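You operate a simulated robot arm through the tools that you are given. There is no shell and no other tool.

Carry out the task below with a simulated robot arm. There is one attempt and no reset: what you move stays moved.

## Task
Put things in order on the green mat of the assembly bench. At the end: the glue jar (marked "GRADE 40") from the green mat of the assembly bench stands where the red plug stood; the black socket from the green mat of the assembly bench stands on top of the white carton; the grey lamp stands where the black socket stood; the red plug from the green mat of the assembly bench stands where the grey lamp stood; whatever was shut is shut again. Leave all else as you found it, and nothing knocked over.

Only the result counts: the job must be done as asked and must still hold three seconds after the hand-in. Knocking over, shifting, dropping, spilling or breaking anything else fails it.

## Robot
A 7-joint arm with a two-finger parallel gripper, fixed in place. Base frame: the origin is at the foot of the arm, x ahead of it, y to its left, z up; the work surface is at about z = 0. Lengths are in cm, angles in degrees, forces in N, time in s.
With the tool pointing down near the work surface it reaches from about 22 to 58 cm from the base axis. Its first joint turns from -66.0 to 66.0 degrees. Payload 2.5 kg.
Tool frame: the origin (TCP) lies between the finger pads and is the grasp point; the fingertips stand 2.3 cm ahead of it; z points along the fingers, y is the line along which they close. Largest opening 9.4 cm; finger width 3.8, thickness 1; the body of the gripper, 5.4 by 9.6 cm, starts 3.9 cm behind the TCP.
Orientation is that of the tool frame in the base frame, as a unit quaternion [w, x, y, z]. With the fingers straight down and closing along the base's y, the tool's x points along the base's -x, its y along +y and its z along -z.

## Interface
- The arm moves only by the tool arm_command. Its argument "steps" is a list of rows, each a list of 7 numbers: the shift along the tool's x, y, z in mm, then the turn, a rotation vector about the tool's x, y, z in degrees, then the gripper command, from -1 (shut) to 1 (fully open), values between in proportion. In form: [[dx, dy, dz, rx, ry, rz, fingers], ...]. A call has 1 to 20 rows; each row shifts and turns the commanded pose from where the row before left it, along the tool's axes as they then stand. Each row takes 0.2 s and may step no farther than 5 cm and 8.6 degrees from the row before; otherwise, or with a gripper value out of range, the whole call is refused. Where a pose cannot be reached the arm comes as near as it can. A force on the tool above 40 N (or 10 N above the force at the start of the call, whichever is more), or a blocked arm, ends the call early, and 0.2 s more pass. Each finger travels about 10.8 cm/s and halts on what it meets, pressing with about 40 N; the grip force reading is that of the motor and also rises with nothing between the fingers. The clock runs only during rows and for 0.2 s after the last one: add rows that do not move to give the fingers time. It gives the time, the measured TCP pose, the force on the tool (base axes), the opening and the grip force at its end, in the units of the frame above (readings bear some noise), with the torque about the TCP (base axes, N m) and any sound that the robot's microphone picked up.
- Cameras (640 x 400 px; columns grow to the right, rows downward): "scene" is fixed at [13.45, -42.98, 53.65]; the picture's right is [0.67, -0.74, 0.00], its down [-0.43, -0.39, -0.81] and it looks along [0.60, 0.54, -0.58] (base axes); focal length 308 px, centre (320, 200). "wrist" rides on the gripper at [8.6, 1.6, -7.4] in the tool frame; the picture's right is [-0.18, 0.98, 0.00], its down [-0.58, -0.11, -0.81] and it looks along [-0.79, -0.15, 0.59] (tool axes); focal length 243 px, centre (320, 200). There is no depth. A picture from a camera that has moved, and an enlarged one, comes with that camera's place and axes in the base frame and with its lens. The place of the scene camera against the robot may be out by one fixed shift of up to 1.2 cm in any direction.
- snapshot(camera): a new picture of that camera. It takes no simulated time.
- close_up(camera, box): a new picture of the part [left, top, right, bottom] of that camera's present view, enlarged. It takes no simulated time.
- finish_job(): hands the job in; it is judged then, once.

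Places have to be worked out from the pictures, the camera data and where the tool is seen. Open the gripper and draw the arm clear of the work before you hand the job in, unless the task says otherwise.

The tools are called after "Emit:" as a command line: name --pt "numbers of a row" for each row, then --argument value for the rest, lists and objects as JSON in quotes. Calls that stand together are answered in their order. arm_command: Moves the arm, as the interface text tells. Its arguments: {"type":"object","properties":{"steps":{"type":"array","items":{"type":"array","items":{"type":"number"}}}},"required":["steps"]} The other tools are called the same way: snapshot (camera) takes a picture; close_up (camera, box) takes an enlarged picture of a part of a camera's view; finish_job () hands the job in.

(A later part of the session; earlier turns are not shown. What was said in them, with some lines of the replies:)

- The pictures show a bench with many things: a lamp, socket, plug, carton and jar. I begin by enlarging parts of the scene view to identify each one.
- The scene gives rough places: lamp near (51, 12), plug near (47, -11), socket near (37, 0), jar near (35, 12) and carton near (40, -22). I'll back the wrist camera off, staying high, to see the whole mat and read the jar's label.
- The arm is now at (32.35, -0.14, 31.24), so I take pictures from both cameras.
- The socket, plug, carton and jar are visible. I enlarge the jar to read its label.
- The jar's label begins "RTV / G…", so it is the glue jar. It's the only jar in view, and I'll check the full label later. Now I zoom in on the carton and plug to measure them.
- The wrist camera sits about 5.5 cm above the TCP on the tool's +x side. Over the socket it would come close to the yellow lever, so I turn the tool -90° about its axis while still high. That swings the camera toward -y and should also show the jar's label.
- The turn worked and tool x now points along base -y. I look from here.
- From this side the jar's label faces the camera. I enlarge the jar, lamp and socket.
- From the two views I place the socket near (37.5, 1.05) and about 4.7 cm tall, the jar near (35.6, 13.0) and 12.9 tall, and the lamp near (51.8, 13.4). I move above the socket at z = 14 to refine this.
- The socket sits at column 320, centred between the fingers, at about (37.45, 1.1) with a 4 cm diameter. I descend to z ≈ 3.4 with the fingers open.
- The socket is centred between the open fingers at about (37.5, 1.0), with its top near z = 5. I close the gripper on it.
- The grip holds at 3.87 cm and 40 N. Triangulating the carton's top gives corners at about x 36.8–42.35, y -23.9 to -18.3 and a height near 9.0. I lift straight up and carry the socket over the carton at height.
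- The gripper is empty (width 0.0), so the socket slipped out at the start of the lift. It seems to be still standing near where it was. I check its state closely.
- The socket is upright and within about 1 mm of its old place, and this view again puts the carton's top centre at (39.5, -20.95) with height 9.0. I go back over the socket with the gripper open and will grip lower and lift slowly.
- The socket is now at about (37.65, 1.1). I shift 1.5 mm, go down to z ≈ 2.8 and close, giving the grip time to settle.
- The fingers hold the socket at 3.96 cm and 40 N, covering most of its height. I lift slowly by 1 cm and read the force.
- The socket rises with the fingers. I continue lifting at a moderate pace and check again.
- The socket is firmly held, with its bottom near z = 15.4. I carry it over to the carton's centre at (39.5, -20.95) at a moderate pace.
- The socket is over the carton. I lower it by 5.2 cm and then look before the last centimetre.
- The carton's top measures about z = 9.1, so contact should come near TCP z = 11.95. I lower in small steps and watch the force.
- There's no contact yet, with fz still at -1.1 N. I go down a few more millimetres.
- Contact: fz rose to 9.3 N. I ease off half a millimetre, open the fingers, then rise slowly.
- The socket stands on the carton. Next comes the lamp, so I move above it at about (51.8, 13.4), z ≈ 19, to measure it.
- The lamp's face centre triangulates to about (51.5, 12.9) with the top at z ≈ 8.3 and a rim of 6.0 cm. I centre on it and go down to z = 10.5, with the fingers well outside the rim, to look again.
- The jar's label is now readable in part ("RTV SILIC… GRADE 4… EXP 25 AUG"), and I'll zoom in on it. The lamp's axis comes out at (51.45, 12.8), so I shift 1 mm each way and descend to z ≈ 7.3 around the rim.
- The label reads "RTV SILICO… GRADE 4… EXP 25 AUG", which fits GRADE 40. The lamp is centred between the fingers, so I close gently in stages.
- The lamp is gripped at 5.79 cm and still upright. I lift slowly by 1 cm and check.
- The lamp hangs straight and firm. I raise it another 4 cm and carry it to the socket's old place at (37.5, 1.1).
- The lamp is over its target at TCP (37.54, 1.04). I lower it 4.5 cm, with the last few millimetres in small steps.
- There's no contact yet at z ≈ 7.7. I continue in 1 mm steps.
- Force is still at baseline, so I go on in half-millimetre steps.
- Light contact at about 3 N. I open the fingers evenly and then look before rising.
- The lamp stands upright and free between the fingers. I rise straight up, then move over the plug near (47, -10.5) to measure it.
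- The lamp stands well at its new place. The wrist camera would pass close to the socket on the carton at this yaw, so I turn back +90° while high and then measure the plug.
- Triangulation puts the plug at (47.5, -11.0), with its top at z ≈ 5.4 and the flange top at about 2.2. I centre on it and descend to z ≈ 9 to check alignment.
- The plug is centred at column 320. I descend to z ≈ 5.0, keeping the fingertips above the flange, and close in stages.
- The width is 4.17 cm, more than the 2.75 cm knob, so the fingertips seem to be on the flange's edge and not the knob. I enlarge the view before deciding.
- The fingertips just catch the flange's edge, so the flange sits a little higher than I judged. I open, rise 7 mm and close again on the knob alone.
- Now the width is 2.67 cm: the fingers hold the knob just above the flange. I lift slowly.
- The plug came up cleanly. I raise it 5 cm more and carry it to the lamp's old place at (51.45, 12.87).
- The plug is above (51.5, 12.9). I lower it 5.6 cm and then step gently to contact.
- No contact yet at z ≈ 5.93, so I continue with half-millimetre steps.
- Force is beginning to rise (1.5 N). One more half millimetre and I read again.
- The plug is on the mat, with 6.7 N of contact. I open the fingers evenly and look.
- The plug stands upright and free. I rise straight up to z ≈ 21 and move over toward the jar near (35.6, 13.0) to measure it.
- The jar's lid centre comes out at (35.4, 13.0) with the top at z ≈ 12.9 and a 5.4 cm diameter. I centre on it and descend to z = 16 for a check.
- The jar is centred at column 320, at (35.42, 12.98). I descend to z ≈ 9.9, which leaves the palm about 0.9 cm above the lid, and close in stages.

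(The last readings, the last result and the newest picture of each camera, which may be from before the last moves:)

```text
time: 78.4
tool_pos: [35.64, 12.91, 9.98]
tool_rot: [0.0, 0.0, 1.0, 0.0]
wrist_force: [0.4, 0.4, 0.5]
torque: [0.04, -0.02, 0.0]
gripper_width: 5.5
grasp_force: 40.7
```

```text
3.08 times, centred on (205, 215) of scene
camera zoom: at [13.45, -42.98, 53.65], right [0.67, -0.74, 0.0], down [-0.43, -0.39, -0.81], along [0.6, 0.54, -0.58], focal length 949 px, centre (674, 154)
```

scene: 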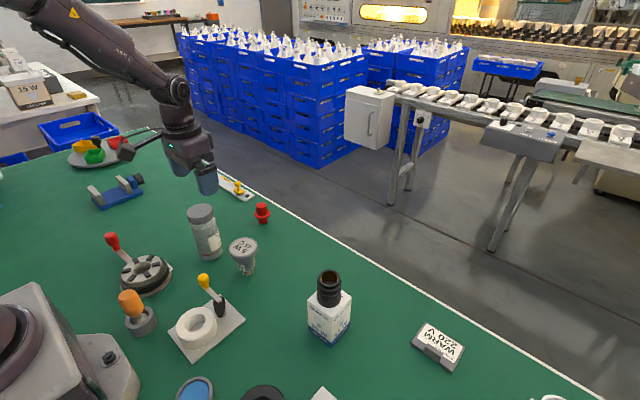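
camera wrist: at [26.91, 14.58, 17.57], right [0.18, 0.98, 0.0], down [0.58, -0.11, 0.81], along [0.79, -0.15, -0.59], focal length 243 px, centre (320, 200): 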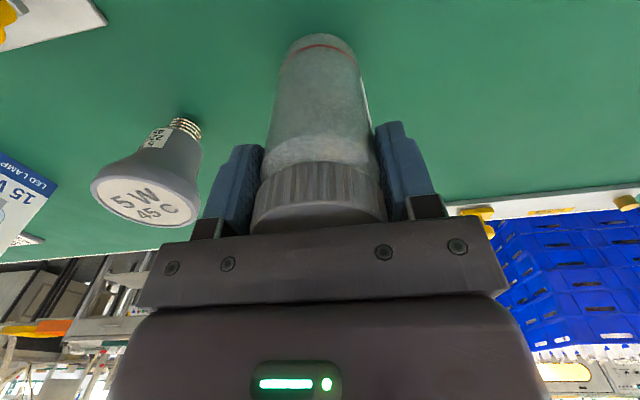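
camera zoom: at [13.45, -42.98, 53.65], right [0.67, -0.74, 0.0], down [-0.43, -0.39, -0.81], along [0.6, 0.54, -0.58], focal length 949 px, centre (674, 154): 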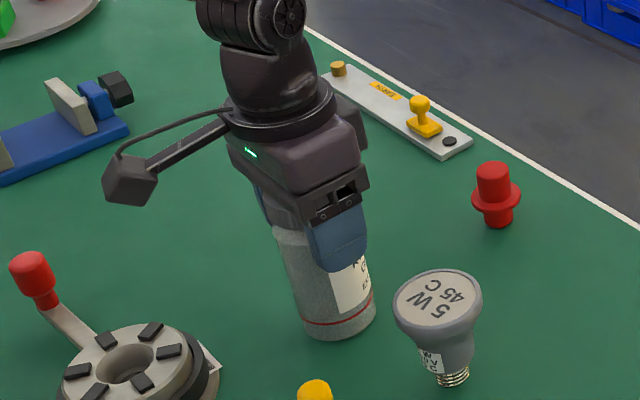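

The lid and upper body are gripped at 5.5 cm. I lift slowly by 1 cm and check.

Emit:
arm_command --pt "0 0 -1 0 0 0 -1" --pt "0 0 -1 0 0 0 -1" --pt "0 0 -2 0 0 0 -1" --pt "0 0 -2 0 0 0 -1" --pt "0 0 -2 0 0 0 -1" --pt "0 0 -2 0 0 0 -1" --pt "0 0 0 0 0 0 -1"

Emit:
snapshot --camera "wrist"

Emit:
close_up --camera "scene" --box '[140, 150, 270, 280]'

```text
time: 80.0
tool_pos: [35.55, 13.06, 11.02]
tool_rot: [-0.001, 0.0, 1.0, 0.0]
wrist_force: [-0.3, 0.5, -2.4]
torque: [0.01, -0.03, -0.02]
gripper_width: 5.5
grasp_force: 40.4
```

```text
taken
camera wrist: at [26.87, 14.6, 18.55], right [0.18, 0.98, 0.0], down [0.58, -0.11, 0.81], along [0.79, -0.15, -0.59], focal length 243 px, centre (320, 200)
```

wrist: 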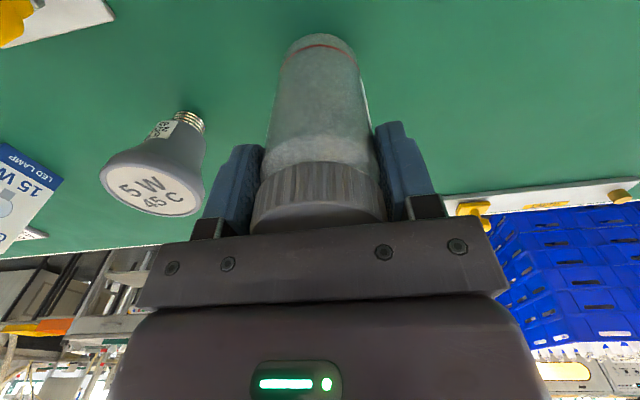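

```text
3.08 times, centred on (205, 215) of scene
camera zoom: at [13.45, -42.98, 53.65], right [0.67, -0.74, 0.0], down [-0.43, -0.39, -0.81], along [0.6, 0.54, -0.58], focal length 949 px, centre (674, 154)
```

zoom: 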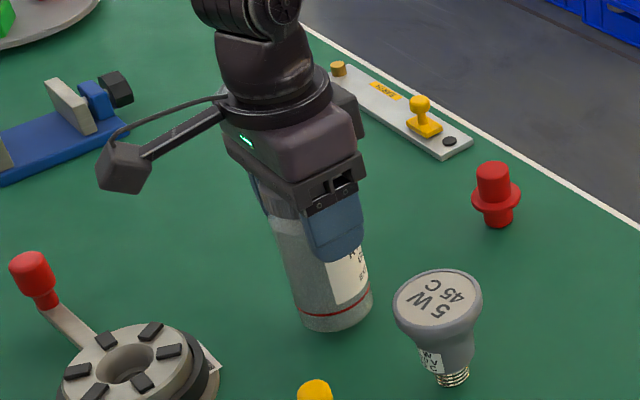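

The jar rises whole, weighing about 2 N, with the lid in place. The straight path passes near the lamp, so I lift the jar until its bottom is about 11.5 cm up before carrying it.

Emit:
arm_command --pt "0 0 -4 0 0 0 -1" --pt "0 0 -7 0 0 0 -1" --pt "0 0 -10 0 0 0 -1" --pt "0 0 -10 0 0 0 -1" --pt "0 0 -10 0 0 0 -1" --pt "0 0 -10 0 0 0 -1" --pt "0 0 -10 0 0 0 -1" --pt "0 0 -10 0 0 0 -1" --pt "0 0 -10 0 0 0 -1" --pt "0 0 -10 0 0 0 -1" --pt "0 0 -8 0 0 0 -1" --pt "0 0 -4 0 0 0 -1" --pt "0 0 0 0 0 0 -1"

Emit:
snapshot --camera "wrist"

```text
time: 82.8
tool_pos: [35.47, 12.92, 21.27]
tool_rot: [0.0, 0.0, 1.0, 0.0]
wrist_force: [-0.5, -0.2, -3.8]
torque: [-0.03, -0.01, -0.02]
gripper_width: 5.5
grasp_force: 39.8
```

```text
taken
camera wrist: at [26.87, 14.6, 28.85], right [0.18, 0.98, 0.0], down [0.58, -0.11, 0.81], along [0.79, -0.15, -0.59], focal length 243 px, centre (320, 200)
```

wrist: 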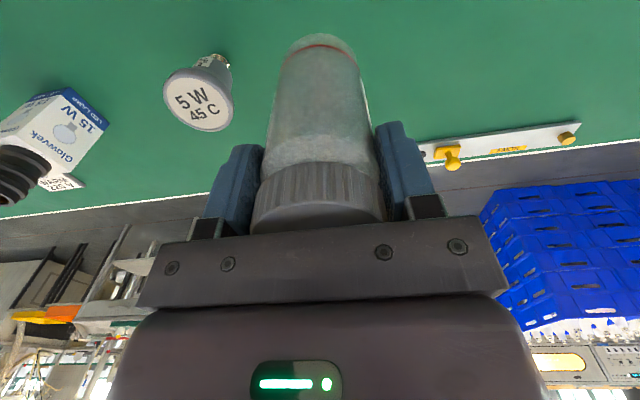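

The jar is steady at TCP z = 21.3. I carry it to the plug's old place at (47.5, -11.0).

Emit:
arm_command --pt "-2.5 -5 0 0 0 0 -1" --pt "-5 -10 0 0 0 0 -1" --pt "-7.6 -15 0 0 0 0 -1" --pt "-9.1 -18 0 0 0 0 -1" --pt "-9.1 -18 0 0 0 0 -1" --pt "-9.1 -18 0 0 0 0 -1" --pt "-9.1 -18 0 0 0 0 -1" --pt "-9.1 -18 0 0 0 0 -1" --pt "-9.1 -18 0 0 0 0 -1" --pt "-9.1 -18 0 0 0 0 -1" --pt "-9.1 -18 0 0 0 0 -1" --pt "-9.1 -18 0 0 0 0 -1" --pt "-9.1 -18 0 0 0 0 -1" --pt "-7 -14 0 0 0 0 -1" --pt "-4.5 -9 0 0 0 0 -1" --pt "-2.5 -5 0 0 0 0 -1" --pt "-0.9 -1.7 0 0 0 0 -1" --pt "0 0 0 0 0 0 -1" --pt "0 0 0 0 0 0 -1"

Emit:
snapshot --camera "wrist"

Emit:
snapshot --camera "scene"

```text
time: 86.8
tool_pos: [47.67, -11.02, 21.3]
tool_rot: [0.0, 0.0, 1.0, 0.0]
wrist_force: [0.5, -0.2, -3.7]
torque: [-0.01, -0.02, 0.0]
gripper_width: 5.5
grasp_force: 39.8
```

```text
taken
camera wrist: at [38.99, -9.34, 28.85], right [0.18, 0.98, 0.0], down [0.58, -0.11, 0.81], along [0.79, -0.15, -0.59], focal length 243 px, centre (320, 200)
```

wrist: 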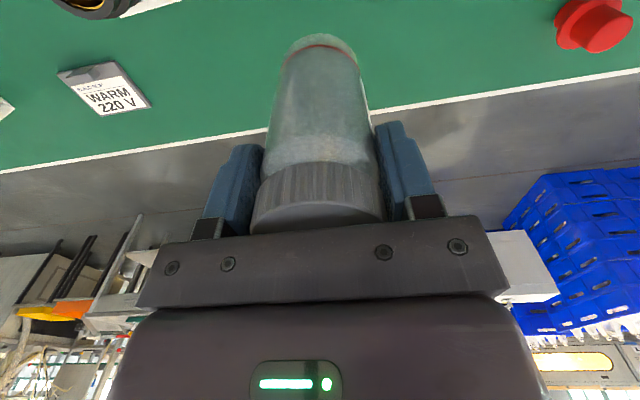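

```text
taken
```

scene: 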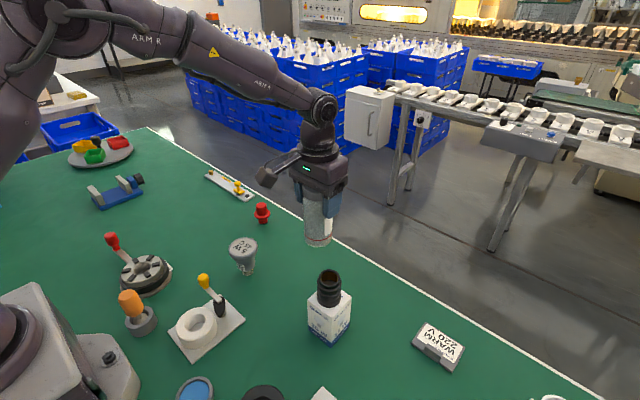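

The jar hangs straight over (47.55, -11.0). I lower it by 10.8 cm, then take small steps.

Emit:
arm_command --pt "0 0 6 0 0 0 -1" --pt "0 0 12 0 0 0 -1" --pt "0 0 12 0 0 0 -1" --pt "0 0 12 0 0 0 -1" --pt "0 0 12 0 0 0 -1" --pt "0 0 12 0 0 0 -1" --pt "0 0 12 0 0 0 -1" --pt "0 0 12 0 0 0 -1" --pt "0 0 9 0 0 0 -1" --pt "0 0 5 0 0 0 -1" --pt "0 0 3 0 0 0 -1" --pt "0 0 1 0 0 0 -1" --pt "0 0 0 0 0 0 -1" --pt "0 0 0 0 0 0 -1"

Emit:
close_up --camera "scene" --box '[250, 180, 390, 330]'

```text
time: 89.8
tool_pos: [47.6, -11.01, 10.62]
tool_rot: [0.0, 0.0, 1.0, 0.0]
wrist_force: [-0.8, 0.0, -2.7]
torque: [0.03, -0.03, -0.01]
gripper_width: 5.53
grasp_force: 39.9
```

```text
2.67 times, centred on (320, 255) of scene
camera zoom: at [13.45, -42.98, 53.65], right [0.67, -0.74, 0.0], down [-0.43, -0.39, -0.81], along [0.6, 0.54, -0.58], focal length 822 px, centre (320, 53)
```

zoom: 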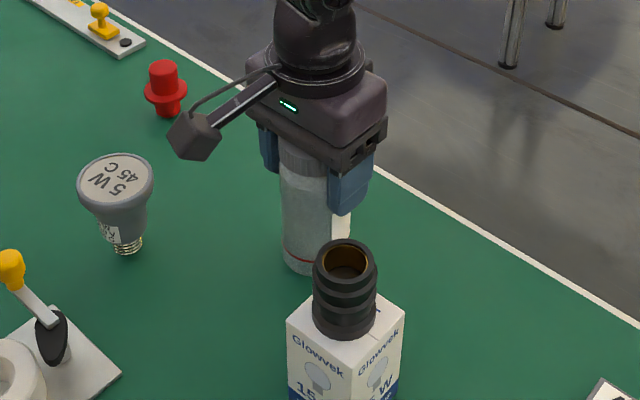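

The jar is about 6 mm above the mat with no contact yet. I step down 5 mm and read.

Emit:
arm_command --pt "0 0 2 0 0 0 -1" --pt "0 0 1 0 0 0 -1" --pt "0 0 1 0 0 0 -1" --pt "0 0 1 0 0 0 -1" --pt "0 0 0 0 0 0 -1"

```text
time: 91.0
tool_pos: [47.63, -10.98, 10.02]
tool_rot: [0.001, 0.0, 1.0, 0.001]
wrist_force: [-0.4, -0.3, 2.5]
torque: [0.01, 0.15, 0.01]
gripper_width: 5.53
grasp_force: 39.4
```

Contact: fz went from -2.7 to +2.5 N. I open the fingers evenly and look.

Emit:
arm_command --pt "0 0 0 0 0 0 -1" --pt "0 0 0 0 0 0 0.22" --pt "0 0 0 0 0 0 0.3" --pt "0 0 0 0 0 0 0.45" --pt "0 0 0 0 0 0 0.65" --pt "0 0 0 0 0 0 0.65"

Emit:
snapshot --camera "wrist"

Emit:
close_up --camera "scene" --box '[250, 180, 390, 330]'

```text
time: 92.4
tool_pos: [47.6, -10.89, 9.95]
tool_rot: [0.0, 0.001, 1.0, 0.0]
wrist_force: [-0.5, -0.2, -0.1]
torque: [-0.01, -0.03, 0.0]
gripper_width: 7.75
grasp_force: 0.0
```

```text
taken
camera wrist: at [38.97, -9.35, 17.56], right [0.18, 0.98, 0.0], down [0.58, -0.11, 0.81], along [0.79, -0.15, -0.59], focal length 243 px, centre (320, 200)
```

wrist: 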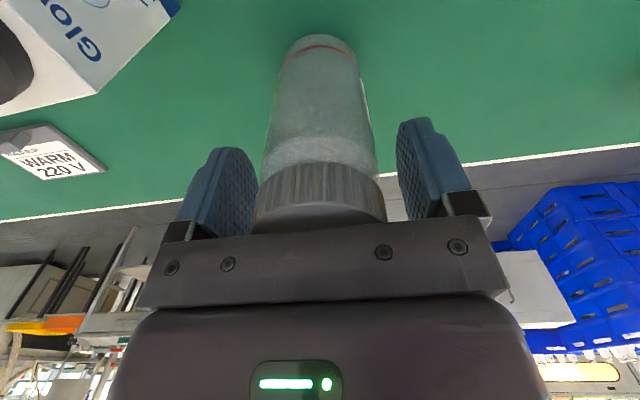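

```text
2.67 times, centred on (320, 255) of scene
camera zoom: at [13.45, -42.98, 53.65], right [0.67, -0.74, 0.0], down [-0.43, -0.39, -0.81], along [0.6, 0.54, -0.58], focal length 822 px, centre (320, 53)
```

zoom: 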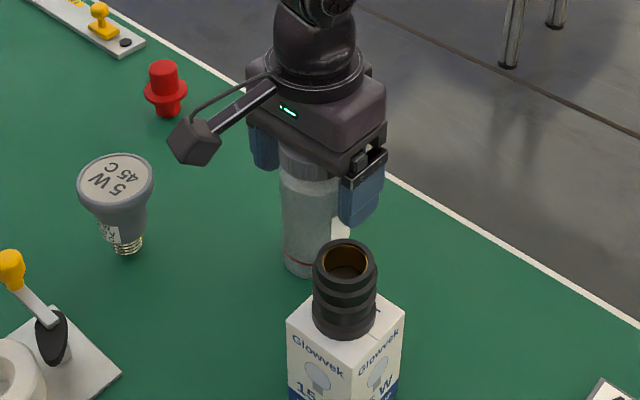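

The jar stands free between the fingers. I rise straight up, then draw the arm back to near its starting area, away from all objects.

Emit:
arm_command --pt "0 0 -5 0 0 0 0.65" --pt "0 0 -10 0 0 0 0.65" --pt "0 0 -20 0 0 0 0.65" --pt "0 0 -30 0 0 0 0.65" --pt "0 0 -40 0 0 0 1" --pt "0 0 -40 0 0 0 1" --pt "0 0 -40 0 0 0 1" --pt "0 30 0 0 0 0 1" --pt "10 40 0 0 0 0 1" --pt "10 40 0 0 0 0 1" --pt "10 40 0 0 0 0 1" --pt "0 20 0 0 0 0 1" --pt "0 0 0 0 0 0 1" --pt "0 0 0 0 0 0 1"

Emit:
snapshot --camera "scene"

Emit:
snapshot --camera "wrist"

Emit:
close_up --camera "scene" --box '[190, 170, 390, 350]'

```text
time: 95.4
tool_pos: [44.6, 6.14, 28.56]
tool_rot: [0.0, 0.0, 1.0, 0.0]
wrist_force: [-0.5, 0.0, 0.6]
torque: [0.04, 0.01, 0.02]
gripper_width: 9.4
grasp_force: 0.2
```

```text
taken
```

scene: 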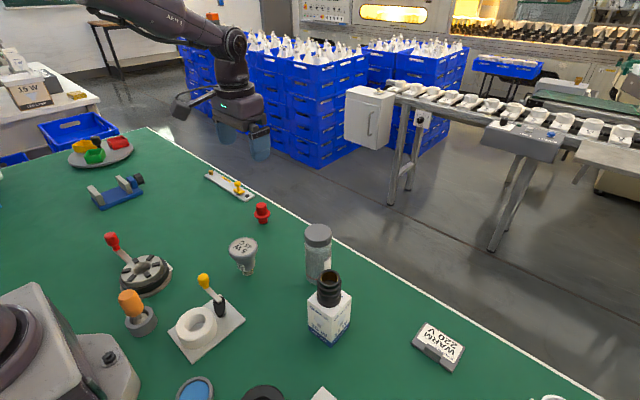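

```text
taken
camera wrist: at [36.02, 7.64, 36.11], right [0.18, 0.98, 0.0], down [0.58, -0.11, 0.81], along [0.79, -0.15, -0.59], focal length 243 px, centre (320, 200)
```

wrist: 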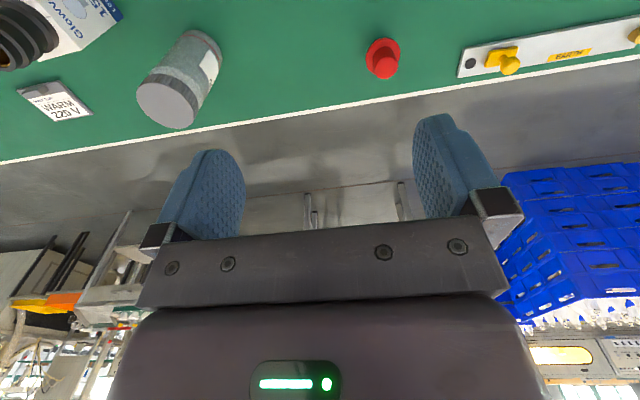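

```text
2.22 times, centred on (290, 260) of scene
camera zoom: at [13.45, -42.98, 53.65], right [0.67, -0.74, 0.0], down [-0.43, -0.39, -0.81], along [0.6, 0.54, -0.58], focal length 685 px, centre (387, 67)
```

zoom: 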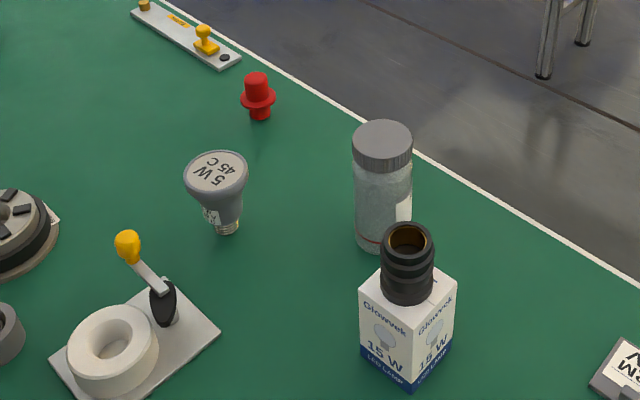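

The bases match the original pixels: plug at (263, 221), lamp at (248, 274) and jar at (317, 277). I compare the carton and other fixtures with the same crops I took at the start.

Emit:
close_up --camera "scene" --box '[240, 250, 480, 400]'

Emit:
close_up --camera "scene" --box '[0, 250, 240, 400]'

Emit:
close_up --camera "scene" --box '[160, 160, 400, 310]'

```text
2.67 times, centred on (360, 325) of scene
camera zoom: at [13.45, -42.98, 53.65], right [0.67, -0.74, 0.0], down [-0.43, -0.39, -0.81], along [0.6, 0.54, -0.58], focal length 822 px, centre (213, -133)
```

zoom: 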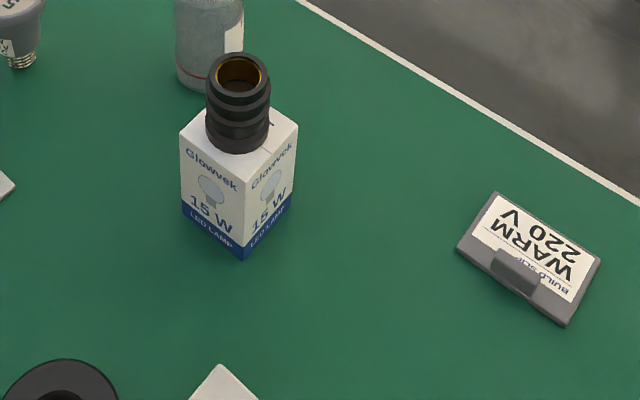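

```text
2.67 times, centred on (120, 325) of scene
camera zoom: at [13.45, -42.98, 53.65], right [0.67, -0.74, 0.0], down [-0.43, -0.39, -0.81], along [0.6, 0.54, -0.58], focal length 822 px, centre (853, -133)
```

zoom: 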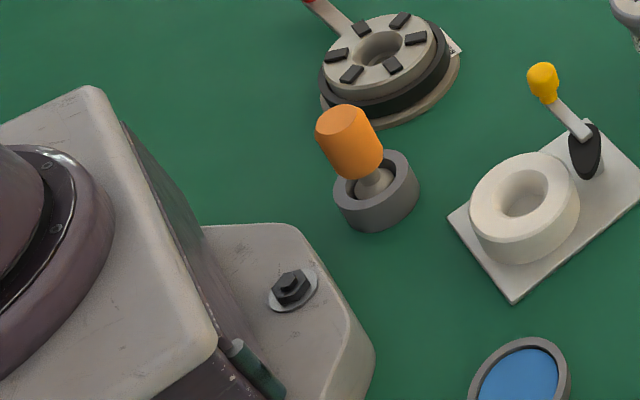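

```text
2.67 times, centred on (280, 235) of scene
camera zoom: at [13.45, -42.98, 53.65], right [0.67, -0.74, 0.0], down [-0.43, -0.39, -0.81], along [0.6, 0.54, -0.58], focal length 822 px, centre (427, 107)
```

zoom: 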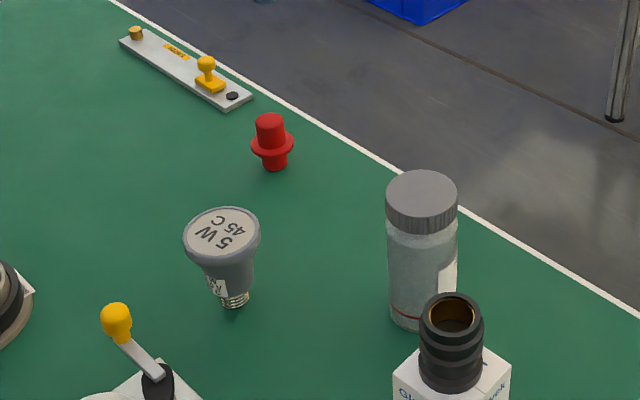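

All fixtures and the carton are at the same pixels as at the start. The socket stands squarely on the carton, and the lamp, plug and jar stand upright in their assigned places. The gripper is open and the arm is clear, so I hand the job in.

Emit:
finish_job

```text
The job is handed in.
```

The job is handed in. In the last pictures all four objects stood upright where the task put them:

| Object | Now stands |
|---|---|
| Black socket | on top of the white carton, about 0.5 cm off its centre |
| Grey lamp | where the socket stood |
| Red plug | where the lamp stood |
| Glue jar | where the plug stood |

- **Socket slip:** the socket slipped out of the fingers on the first lift. It stayed upright and moved only 1–2 mm, and I then gripped it lower and lifted it slowly. The lamp went to the socket's original spot, not the shifted one.
- **Jar label:** I could read "RTV SILICO… GRADE 4…" but not the final digit. It was the only jar I saw on the mat.
- **Everything else:** the carton and the other fixtures I compared matched the starting pictures. I opened nothing, so nothing needed shutting. The gripper is open and the arm is clear.
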